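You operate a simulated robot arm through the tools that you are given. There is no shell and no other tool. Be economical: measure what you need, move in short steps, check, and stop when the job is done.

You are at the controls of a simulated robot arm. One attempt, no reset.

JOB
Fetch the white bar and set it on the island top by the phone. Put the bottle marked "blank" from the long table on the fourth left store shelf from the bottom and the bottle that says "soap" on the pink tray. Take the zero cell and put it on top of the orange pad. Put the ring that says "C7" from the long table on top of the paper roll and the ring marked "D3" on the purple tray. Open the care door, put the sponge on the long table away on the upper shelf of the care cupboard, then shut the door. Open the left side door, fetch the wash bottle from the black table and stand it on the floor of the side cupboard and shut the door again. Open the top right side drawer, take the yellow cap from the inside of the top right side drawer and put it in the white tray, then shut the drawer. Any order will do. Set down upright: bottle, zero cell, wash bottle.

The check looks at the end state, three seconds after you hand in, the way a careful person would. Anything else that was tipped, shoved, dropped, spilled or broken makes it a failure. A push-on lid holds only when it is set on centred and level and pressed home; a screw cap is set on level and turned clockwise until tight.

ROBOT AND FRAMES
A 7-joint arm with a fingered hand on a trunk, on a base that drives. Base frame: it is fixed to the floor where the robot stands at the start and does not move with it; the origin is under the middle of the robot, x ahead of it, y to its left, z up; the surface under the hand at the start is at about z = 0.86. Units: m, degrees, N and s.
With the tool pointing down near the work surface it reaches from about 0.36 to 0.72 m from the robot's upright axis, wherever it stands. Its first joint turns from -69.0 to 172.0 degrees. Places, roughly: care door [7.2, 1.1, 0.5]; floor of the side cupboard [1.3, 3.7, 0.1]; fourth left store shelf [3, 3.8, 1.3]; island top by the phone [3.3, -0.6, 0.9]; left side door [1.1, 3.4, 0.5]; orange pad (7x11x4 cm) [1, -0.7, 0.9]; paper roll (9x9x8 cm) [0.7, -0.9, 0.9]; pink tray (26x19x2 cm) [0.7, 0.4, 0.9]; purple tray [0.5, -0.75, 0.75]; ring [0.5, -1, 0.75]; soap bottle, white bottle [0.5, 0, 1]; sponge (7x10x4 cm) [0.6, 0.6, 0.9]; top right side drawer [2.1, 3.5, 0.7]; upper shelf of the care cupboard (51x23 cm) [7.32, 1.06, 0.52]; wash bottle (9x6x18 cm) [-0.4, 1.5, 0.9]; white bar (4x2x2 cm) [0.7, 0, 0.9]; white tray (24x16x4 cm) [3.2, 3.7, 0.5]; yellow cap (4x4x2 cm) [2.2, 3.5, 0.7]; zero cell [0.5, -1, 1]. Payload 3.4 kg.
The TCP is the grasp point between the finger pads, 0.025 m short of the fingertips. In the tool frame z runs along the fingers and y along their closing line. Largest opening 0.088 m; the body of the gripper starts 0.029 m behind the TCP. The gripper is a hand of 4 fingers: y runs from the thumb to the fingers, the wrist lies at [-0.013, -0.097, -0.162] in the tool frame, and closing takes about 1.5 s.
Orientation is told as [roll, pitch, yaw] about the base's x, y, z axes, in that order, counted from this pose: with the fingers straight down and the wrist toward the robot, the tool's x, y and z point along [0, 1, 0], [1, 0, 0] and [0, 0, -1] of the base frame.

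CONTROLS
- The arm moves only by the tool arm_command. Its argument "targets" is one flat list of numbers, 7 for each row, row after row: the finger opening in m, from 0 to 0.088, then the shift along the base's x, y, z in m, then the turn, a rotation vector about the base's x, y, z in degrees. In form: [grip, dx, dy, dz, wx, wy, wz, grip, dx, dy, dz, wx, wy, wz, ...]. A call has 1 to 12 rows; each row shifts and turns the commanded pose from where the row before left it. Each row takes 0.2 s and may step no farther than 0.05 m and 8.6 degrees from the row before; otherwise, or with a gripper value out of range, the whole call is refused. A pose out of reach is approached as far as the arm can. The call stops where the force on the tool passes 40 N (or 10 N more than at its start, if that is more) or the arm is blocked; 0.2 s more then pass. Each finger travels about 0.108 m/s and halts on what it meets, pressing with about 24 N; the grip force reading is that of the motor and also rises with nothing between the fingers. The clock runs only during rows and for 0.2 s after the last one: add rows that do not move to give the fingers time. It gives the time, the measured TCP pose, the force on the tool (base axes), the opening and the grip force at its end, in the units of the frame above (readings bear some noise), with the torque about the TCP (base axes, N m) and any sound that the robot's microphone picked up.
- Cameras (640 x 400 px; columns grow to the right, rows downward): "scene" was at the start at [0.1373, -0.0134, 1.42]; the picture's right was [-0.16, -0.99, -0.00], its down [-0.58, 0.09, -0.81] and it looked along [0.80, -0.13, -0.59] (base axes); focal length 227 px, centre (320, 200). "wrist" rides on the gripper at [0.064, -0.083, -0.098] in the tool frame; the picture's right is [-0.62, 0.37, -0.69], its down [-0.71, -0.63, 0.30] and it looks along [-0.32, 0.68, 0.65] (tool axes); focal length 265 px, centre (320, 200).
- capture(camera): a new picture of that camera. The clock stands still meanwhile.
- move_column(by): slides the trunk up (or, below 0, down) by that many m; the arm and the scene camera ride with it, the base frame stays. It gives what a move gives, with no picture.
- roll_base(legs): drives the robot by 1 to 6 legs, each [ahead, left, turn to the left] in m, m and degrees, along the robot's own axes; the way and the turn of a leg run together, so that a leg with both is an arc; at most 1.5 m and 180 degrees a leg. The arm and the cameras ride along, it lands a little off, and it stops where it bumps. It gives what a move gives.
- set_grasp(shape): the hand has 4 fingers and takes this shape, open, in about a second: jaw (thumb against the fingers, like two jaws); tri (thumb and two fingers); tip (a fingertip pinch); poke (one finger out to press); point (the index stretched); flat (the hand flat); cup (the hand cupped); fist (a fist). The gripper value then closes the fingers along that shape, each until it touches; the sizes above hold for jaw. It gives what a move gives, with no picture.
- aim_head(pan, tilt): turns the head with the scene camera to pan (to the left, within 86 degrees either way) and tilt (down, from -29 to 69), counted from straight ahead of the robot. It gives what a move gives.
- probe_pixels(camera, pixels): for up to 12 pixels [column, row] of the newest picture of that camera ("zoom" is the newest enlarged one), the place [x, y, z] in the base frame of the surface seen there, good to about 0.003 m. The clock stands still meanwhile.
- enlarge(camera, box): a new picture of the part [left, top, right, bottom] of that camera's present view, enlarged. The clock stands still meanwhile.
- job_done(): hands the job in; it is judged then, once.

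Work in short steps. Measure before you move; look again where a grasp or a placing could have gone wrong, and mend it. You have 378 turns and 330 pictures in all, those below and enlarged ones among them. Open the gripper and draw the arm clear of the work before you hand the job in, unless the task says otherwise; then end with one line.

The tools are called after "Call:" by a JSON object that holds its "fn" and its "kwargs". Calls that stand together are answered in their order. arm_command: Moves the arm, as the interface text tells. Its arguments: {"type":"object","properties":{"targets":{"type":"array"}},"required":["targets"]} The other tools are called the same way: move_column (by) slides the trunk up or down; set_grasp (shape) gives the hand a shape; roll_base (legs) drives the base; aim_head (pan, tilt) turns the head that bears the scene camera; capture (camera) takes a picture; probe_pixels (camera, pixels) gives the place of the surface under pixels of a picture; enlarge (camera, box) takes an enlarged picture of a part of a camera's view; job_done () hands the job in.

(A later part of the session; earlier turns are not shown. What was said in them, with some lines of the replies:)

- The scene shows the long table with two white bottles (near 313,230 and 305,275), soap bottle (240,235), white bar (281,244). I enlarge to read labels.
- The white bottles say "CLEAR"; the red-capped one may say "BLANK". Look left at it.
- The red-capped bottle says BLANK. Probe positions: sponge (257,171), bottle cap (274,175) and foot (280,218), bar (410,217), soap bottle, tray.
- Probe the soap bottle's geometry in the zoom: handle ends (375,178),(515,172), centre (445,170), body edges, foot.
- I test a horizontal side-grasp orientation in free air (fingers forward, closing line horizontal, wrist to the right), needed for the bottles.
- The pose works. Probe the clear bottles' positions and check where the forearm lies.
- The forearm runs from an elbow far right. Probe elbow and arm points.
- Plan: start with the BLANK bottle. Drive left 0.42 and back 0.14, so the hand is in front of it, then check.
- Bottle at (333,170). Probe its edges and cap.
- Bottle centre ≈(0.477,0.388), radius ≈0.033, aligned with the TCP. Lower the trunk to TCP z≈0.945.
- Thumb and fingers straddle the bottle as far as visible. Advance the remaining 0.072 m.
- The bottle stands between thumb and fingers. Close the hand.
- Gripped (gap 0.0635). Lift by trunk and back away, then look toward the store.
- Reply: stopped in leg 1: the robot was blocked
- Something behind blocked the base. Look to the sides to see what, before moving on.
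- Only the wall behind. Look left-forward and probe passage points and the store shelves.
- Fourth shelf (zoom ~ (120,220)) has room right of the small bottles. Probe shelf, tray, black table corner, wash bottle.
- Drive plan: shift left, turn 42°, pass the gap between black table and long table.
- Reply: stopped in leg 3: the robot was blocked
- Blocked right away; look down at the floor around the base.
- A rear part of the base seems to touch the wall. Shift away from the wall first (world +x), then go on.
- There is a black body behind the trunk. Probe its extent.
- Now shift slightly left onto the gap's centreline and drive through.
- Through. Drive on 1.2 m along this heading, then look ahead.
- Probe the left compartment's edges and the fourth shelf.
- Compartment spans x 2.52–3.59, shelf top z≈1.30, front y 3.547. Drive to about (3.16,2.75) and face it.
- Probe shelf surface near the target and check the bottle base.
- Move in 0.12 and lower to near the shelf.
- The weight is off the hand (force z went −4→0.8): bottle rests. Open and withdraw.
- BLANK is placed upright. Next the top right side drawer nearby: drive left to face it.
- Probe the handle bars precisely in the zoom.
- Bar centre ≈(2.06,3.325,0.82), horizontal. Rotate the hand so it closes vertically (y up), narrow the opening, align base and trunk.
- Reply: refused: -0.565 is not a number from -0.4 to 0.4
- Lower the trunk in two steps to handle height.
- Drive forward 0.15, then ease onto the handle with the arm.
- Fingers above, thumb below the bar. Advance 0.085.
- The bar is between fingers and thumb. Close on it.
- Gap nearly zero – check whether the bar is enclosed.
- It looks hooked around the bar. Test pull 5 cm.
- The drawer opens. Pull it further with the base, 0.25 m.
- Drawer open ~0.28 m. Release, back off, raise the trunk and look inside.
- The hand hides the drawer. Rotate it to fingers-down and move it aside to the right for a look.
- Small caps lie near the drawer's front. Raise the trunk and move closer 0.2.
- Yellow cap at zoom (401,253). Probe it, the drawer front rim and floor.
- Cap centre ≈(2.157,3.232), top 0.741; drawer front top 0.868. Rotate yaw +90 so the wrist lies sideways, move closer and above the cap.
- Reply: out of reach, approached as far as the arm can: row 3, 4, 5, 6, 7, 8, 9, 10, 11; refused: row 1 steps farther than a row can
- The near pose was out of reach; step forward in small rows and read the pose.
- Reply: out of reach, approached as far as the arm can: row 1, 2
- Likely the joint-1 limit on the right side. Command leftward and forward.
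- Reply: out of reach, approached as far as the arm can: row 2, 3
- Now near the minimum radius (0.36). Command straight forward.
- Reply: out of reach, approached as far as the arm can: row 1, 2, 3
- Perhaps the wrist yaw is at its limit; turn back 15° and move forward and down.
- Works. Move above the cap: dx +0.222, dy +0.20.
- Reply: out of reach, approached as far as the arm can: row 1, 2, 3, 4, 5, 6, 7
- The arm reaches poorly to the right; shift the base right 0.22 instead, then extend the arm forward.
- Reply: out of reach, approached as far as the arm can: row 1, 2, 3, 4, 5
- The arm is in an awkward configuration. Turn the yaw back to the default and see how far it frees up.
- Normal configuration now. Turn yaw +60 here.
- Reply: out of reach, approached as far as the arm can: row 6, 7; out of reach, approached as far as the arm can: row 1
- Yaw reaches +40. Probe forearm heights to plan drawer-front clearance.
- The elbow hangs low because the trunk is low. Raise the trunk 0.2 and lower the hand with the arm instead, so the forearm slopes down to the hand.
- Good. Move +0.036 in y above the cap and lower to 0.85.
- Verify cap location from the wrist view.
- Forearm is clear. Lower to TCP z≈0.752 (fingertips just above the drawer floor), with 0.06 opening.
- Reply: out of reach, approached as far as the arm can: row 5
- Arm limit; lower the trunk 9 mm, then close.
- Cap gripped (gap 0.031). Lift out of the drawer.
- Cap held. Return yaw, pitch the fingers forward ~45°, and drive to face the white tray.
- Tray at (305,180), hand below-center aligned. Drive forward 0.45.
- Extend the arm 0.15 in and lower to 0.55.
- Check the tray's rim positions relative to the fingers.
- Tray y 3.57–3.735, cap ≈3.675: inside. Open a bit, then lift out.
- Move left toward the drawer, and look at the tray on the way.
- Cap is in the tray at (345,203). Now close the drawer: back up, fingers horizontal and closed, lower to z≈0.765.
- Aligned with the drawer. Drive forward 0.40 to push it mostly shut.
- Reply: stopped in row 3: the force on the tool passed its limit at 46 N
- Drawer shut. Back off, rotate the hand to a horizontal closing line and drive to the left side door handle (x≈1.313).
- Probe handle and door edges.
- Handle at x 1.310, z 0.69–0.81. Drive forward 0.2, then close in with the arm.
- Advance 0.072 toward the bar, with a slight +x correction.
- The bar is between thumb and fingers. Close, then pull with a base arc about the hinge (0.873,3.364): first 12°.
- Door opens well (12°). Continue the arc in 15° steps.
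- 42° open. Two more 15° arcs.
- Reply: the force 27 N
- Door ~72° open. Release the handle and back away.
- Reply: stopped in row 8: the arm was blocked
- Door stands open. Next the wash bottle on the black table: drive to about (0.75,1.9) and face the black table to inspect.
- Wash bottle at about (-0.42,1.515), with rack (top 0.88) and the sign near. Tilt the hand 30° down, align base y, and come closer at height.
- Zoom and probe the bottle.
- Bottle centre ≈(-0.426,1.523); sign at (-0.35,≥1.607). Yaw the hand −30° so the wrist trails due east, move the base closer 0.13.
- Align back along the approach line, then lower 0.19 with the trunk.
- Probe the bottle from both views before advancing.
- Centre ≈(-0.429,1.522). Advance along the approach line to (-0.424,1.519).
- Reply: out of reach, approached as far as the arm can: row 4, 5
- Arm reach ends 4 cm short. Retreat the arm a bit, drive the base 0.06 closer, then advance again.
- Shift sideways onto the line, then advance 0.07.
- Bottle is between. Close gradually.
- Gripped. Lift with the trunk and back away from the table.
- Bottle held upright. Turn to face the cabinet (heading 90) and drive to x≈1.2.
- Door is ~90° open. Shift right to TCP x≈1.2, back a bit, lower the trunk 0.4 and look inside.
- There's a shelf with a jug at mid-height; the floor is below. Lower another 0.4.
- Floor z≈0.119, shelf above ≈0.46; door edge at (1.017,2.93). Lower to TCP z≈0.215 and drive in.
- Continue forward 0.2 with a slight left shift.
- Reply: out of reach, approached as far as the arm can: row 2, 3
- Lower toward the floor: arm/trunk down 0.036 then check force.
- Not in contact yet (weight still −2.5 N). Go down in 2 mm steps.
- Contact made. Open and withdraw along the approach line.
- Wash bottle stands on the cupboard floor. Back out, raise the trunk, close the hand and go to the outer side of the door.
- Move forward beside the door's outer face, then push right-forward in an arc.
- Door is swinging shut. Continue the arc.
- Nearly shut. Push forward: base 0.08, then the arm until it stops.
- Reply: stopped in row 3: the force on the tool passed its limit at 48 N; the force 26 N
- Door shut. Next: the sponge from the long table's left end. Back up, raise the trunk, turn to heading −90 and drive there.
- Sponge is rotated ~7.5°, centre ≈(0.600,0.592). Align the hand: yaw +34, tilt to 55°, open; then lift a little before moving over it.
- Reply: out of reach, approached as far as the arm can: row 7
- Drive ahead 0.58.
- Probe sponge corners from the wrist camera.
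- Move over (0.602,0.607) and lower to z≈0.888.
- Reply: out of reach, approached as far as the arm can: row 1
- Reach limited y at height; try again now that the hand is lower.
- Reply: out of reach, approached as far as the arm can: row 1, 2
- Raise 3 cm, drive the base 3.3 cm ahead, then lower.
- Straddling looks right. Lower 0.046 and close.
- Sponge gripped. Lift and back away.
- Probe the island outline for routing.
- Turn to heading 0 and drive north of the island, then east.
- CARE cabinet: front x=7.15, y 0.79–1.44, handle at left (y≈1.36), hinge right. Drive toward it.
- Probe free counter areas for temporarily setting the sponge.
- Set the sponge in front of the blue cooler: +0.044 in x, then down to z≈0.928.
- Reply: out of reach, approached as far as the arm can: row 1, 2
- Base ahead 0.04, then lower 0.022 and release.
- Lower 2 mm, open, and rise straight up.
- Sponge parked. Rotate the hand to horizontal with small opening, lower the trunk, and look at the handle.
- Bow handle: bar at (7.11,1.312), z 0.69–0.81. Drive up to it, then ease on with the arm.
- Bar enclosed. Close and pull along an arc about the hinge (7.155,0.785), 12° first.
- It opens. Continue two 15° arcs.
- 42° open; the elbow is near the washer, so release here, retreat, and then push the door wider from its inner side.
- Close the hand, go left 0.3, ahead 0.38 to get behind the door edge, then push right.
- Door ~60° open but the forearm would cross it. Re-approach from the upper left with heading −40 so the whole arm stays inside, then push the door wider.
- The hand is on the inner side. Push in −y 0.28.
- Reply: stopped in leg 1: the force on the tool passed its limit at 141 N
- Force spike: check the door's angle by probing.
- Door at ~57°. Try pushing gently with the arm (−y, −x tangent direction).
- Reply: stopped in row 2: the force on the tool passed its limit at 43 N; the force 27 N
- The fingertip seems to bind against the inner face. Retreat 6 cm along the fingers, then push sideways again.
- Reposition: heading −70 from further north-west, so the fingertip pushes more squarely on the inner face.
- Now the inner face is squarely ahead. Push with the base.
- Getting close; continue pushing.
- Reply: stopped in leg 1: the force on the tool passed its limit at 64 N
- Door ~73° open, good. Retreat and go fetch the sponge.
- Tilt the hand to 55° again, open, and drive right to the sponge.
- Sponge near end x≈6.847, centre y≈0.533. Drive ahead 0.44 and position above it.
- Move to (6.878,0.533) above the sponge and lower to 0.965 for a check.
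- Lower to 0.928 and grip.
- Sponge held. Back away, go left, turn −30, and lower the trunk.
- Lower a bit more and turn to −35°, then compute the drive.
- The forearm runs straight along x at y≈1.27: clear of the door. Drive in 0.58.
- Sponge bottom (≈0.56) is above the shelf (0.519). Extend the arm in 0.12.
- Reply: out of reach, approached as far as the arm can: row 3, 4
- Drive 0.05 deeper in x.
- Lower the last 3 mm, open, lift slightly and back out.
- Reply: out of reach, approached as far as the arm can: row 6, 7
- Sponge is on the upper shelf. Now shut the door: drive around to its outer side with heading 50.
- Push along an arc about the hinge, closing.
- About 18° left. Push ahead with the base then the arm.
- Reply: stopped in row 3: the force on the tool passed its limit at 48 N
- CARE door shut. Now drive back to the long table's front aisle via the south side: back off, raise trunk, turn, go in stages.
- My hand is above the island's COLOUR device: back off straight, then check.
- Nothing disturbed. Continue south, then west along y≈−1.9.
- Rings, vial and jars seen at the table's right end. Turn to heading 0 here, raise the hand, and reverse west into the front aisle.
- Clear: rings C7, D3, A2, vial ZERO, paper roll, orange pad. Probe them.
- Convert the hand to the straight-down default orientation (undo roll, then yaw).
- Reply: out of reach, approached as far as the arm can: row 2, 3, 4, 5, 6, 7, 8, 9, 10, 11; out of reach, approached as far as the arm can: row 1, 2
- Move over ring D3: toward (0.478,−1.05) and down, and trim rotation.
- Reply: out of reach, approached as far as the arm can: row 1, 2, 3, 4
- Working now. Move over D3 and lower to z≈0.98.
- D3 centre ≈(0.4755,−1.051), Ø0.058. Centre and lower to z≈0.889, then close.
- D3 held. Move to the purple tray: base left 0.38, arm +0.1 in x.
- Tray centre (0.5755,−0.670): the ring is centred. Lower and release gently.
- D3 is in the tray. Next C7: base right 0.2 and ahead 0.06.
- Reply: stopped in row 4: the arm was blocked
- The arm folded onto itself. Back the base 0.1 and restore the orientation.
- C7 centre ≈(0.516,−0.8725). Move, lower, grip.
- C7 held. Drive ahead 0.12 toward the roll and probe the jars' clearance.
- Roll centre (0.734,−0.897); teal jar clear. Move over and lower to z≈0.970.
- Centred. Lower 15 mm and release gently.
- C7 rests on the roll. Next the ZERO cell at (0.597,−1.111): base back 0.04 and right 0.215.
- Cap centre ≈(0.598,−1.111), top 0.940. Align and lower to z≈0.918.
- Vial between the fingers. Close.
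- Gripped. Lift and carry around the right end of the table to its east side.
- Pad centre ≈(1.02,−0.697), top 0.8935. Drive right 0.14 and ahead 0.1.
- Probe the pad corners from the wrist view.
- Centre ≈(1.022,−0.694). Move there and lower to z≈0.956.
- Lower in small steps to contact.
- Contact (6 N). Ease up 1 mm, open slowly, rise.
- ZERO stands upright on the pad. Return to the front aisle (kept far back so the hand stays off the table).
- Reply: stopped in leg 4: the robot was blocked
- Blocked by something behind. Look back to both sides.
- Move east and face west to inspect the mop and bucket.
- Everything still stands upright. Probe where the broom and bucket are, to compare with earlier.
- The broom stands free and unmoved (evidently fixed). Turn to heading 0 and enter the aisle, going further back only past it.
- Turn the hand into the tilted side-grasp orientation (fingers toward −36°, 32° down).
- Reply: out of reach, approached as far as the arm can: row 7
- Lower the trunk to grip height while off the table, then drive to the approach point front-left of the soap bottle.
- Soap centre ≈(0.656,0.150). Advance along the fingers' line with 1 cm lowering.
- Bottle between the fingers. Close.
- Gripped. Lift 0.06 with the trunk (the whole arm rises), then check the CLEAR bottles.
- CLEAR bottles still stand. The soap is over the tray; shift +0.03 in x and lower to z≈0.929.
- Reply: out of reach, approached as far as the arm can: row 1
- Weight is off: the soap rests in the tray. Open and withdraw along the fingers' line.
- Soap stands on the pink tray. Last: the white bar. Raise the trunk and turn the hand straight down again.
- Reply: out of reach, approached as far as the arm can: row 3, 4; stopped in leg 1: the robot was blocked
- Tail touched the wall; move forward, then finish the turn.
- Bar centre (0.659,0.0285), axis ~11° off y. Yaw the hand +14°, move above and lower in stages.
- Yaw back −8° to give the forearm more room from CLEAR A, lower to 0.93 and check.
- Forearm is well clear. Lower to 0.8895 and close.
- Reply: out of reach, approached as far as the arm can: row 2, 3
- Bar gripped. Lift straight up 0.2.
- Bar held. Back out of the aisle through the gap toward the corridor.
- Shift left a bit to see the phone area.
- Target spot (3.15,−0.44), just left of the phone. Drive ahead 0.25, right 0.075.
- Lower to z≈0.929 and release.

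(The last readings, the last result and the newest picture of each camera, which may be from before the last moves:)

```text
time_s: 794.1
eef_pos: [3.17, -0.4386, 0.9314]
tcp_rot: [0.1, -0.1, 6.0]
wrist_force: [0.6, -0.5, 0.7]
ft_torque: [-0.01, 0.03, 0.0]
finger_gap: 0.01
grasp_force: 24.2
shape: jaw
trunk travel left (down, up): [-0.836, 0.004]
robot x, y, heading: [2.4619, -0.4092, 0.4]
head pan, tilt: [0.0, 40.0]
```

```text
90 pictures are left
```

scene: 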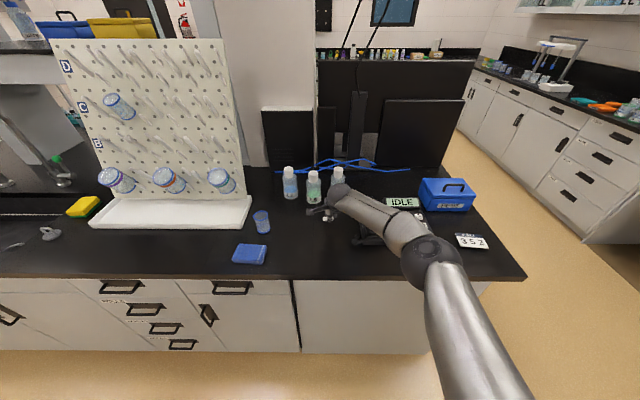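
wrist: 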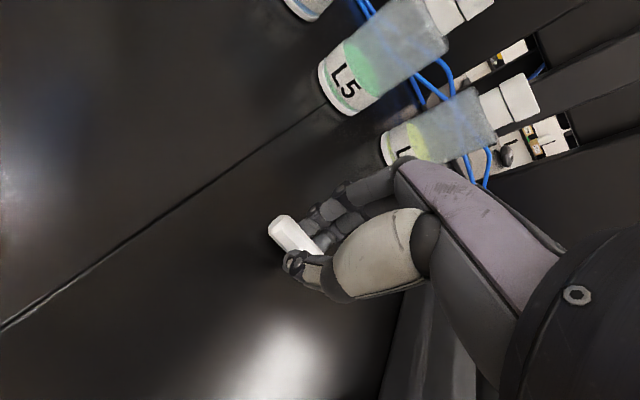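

Call:
{"fn": "arm_command", "kwargs": {"targets": [0.0, 0, 0, -0.003, 0, 0, 0, 0.015, 0, 0, 0, 0, 0, 0, 0.025, 0, 0, 0, 0, 0, 0, 0.04, 0, 0, 0, 0, 0, 0, 0.04, 0, 0, 0, 0, 0, 0, 0.04, 0, 0, 0.03, 0, 0, 0, 0.04, 0, 0, 0.04, 0, 0, 0, 0.04, 0, 0, 0.04, 0, 0, 0, 0.04, 0, 0, 0.04, 0, 0, 0]}}

Call:
{"fn": "roll_base", "kwargs": {"legs": [[-0.35, 0, 0]]}}

Call:
{"fn": "capture", "kwargs": {"camera": "scene"}}

Call:
{"fn": "enlarge", "kwargs": {"camera": "scene", "box": [270, 130, 430, 240]}}

```text
time_s: 796.1
eef_pos: [3.1686, -0.4346, 1.0796]
tcp_rot: [0.0, -0.3, 6.1]
wrist_force: [0.1, 0.2, -0.8]
ft_torque: [0.04, 0.0, -0.01]
finger_gap: 0.0396
grasp_force: 0.0
shape: jaw
trunk travel left (down, up): [-0.836, 0.004]
robot x, y, heading: [2.4604, -0.4108, 0.5]
head pan, tilt: [0.0, 40.0]
```

```text
time_s: 798.3
eef_pos: [2.82, -0.4403, 1.08]
tcp_rot: [0.0, -0.2, 5.7]
wrist_force: [0.3, 0.4, 0.4]
ft_torque: [0.04, 0.0, -0.01]
finger_gap: 0.0395
grasp_force: 0.1
shape: jaw
trunk travel left (down, up): [-0.836, 0.004]
robot x, y, heading: [2.1141, -0.409, 0.1]
head pan, tilt: [0.0, 40.0]
```

```text
89 pictures are left
```

scene: 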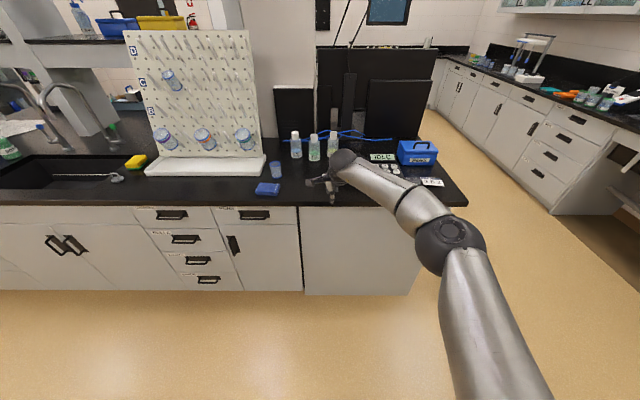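

```text
3.64 times, centred on (350, 185) of scene
```

zoom: 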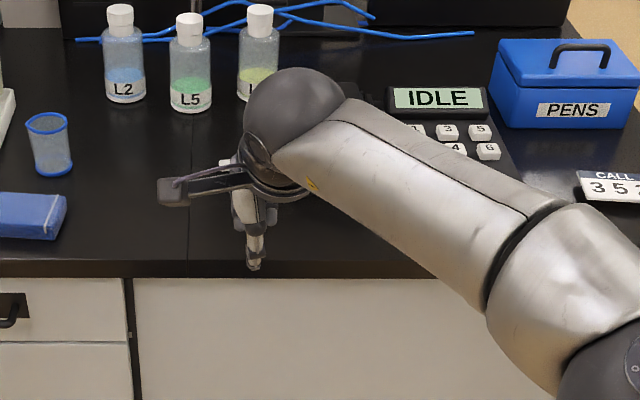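

Shift right to see the bar from another angle.

Call:
{"fn": "roll_base", "kwargs": {"legs": [[-0.1, 0.4, 0]]}}

Call:
{"fn": "aim_head", "kwargs": {"pan": -20, "tilt": 30}}

Call:
{"fn": "capture", "kwargs": {"camera": "wrist"}}

Call:
{"fn": "capture", "kwargs": {"camera": "scene"}}

```text
time_s: 800.9
eef_pos: [2.7183, -0.0464, 1.0802]
tcp_rot: [0.0, -0.3, 5.7]
wrist_force: [0.0, 0.5, -0.4]
ft_torque: [0.0, 0.0, -0.02]
finger_gap: 0.0397
grasp_force: 0.1
shape: jaw
trunk travel left (down, up): [-0.836, 0.004]
robot x, y, heading: [2.013, -0.0139, 0.2]
head pan, tilt: [0.0, 40.0]
```

```text
time_s: 801.7
eef_pos: [2.7179, -0.0444, 1.0804]
tcp_rot: [0.0, -0.1, 5.6]
wrist_force: [0.1, -0.7, 0.1]
ft_torque: [-0.01, -0.01, 0.01]
finger_gap: 0.0396
grasp_force: 0.1
shape: jaw
trunk travel left (down, up): [-0.836, 0.004]
robot x, y, heading: [2.0135, -0.0122, -0.1]
head pan, tilt: [-20.0, 30.0]
```

```text
87 pictures are left
```

wrist: 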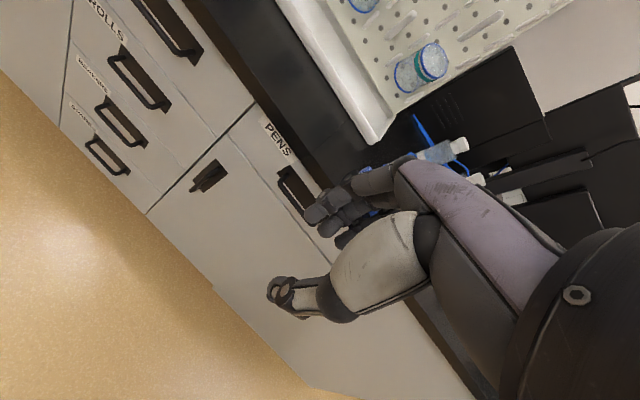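

```text
86 pictures are left
```

scene: 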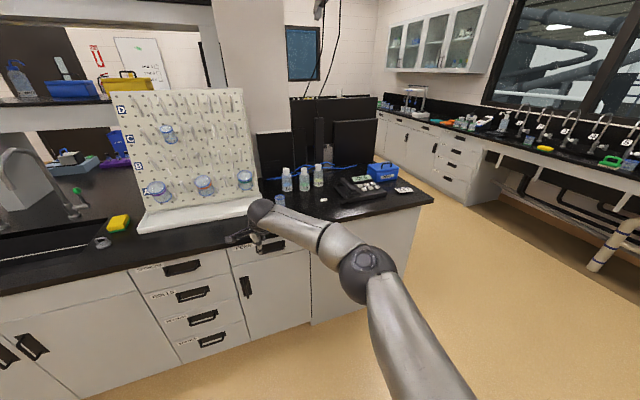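

Call:
{"fn": "enlarge", "kwargs": {"camera": "scene", "box": [270, 150, 420, 230]}}

Call:
{"fn": "probe_pixels", "kwargs": {"camera": "zoom", "pixels": [[230, 215], [290, 200], [330, 170], [440, 160], [375, 205], [480, 170]]}}

```text
4.27 times, centred on (345, 190) of scene
```

zoom: 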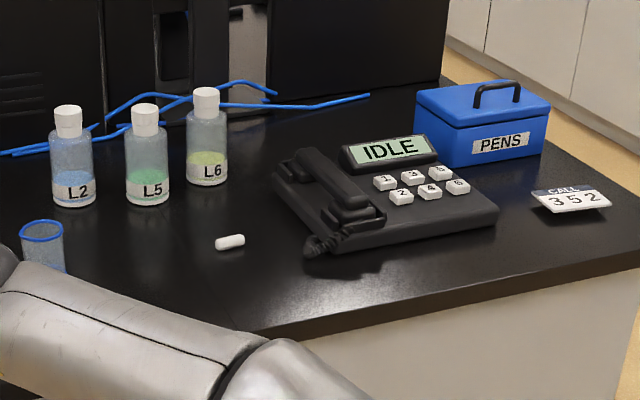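

```text
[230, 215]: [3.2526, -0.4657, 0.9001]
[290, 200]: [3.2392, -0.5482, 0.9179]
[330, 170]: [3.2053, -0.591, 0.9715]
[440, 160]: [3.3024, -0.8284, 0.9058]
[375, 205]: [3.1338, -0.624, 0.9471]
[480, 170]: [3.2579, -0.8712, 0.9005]
```

The bar lies by the phone. A final look back at the long table and shelves.

Call:
{"fn": "roll_base", "kwargs": {"legs": [[0, 0, 170]]}}

Call:
{"fn": "aim_head", "kwargs": {"pan": 0, "tilt": 30}}

Call:
{"fn": "capture", "kwargs": {"camera": "scene"}}

Call:
{"fn": "aim_head", "kwargs": {"pan": -70, "tilt": 20}}

Call:
{"fn": "capture", "kwargs": {"camera": "scene"}}

```text
time_s: 809.1
eef_pos: [1.3212, 0.1207, 1.0789]
tcp_rot: [-0.1, -0.2, 177.5]
wrist_force: [-0.9, 0.0, 1.1]
ft_torque: [0.03, -0.03, 0.02]
finger_gap: 0.0395
grasp_force: 0.1
shape: jaw
trunk travel left (down, up): [-0.836, 0.004]
robot x, y, heading: [2.0189, -0.0119, 171.8]
head pan, tilt: [-20.0, 30.0]
```

```text
time_s: 810.0
eef_pos: [1.3219, 0.1206, 1.0784]
tcp_rot: [0.0, -0.2, 177.6]
wrist_force: [-0.6, 0.0, 0.2]
ft_torque: [0.01, 0.01, 0.0]
finger_gap: 0.0395
grasp_force: 0.0
shape: jaw
trunk travel left (down, up): [-0.836, 0.004]
robot x, y, heading: [2.0179, -0.0129, 171.9]
head pan, tilt: [0.0, 30.0]
```

```text
84 pictures are left
```

scene: 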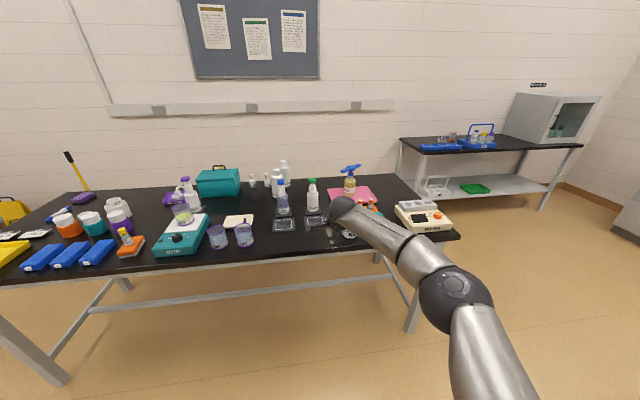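

```text
time_s: 811.4
eef_pos: [1.3218, 0.121, 1.0793]
tcp_rot: [0.0, -0.1, 177.5]
wrist_force: [0.1, 0.6, -0.2]
ft_torque: [-0.01, 0.01, 0.04]
finger_gap: 0.0395
grasp_force: 0.0
shape: jaw
trunk travel left (down, up): [-0.836, 0.004]
robot x, y, heading: [2.0147, -0.0124, 171.7]
head pan, tilt: [-70.0, 20.0]
```

```text
83 pictures are left
```

scene: 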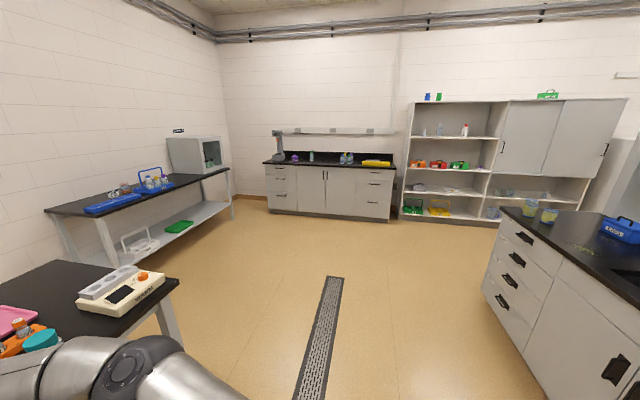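

Everything stands as intended: doors and drawer shut, items placed, hand open and clear. Hand in.

Call:
{"fn": "job_done", "kwargs": {}}

```text
The job is handed in.
```

I finished every item in the job and handed it in. The last pictures show each object in place, both doors and the drawer shut, and the hand empty and clear of the work. I have not seen the judged result.
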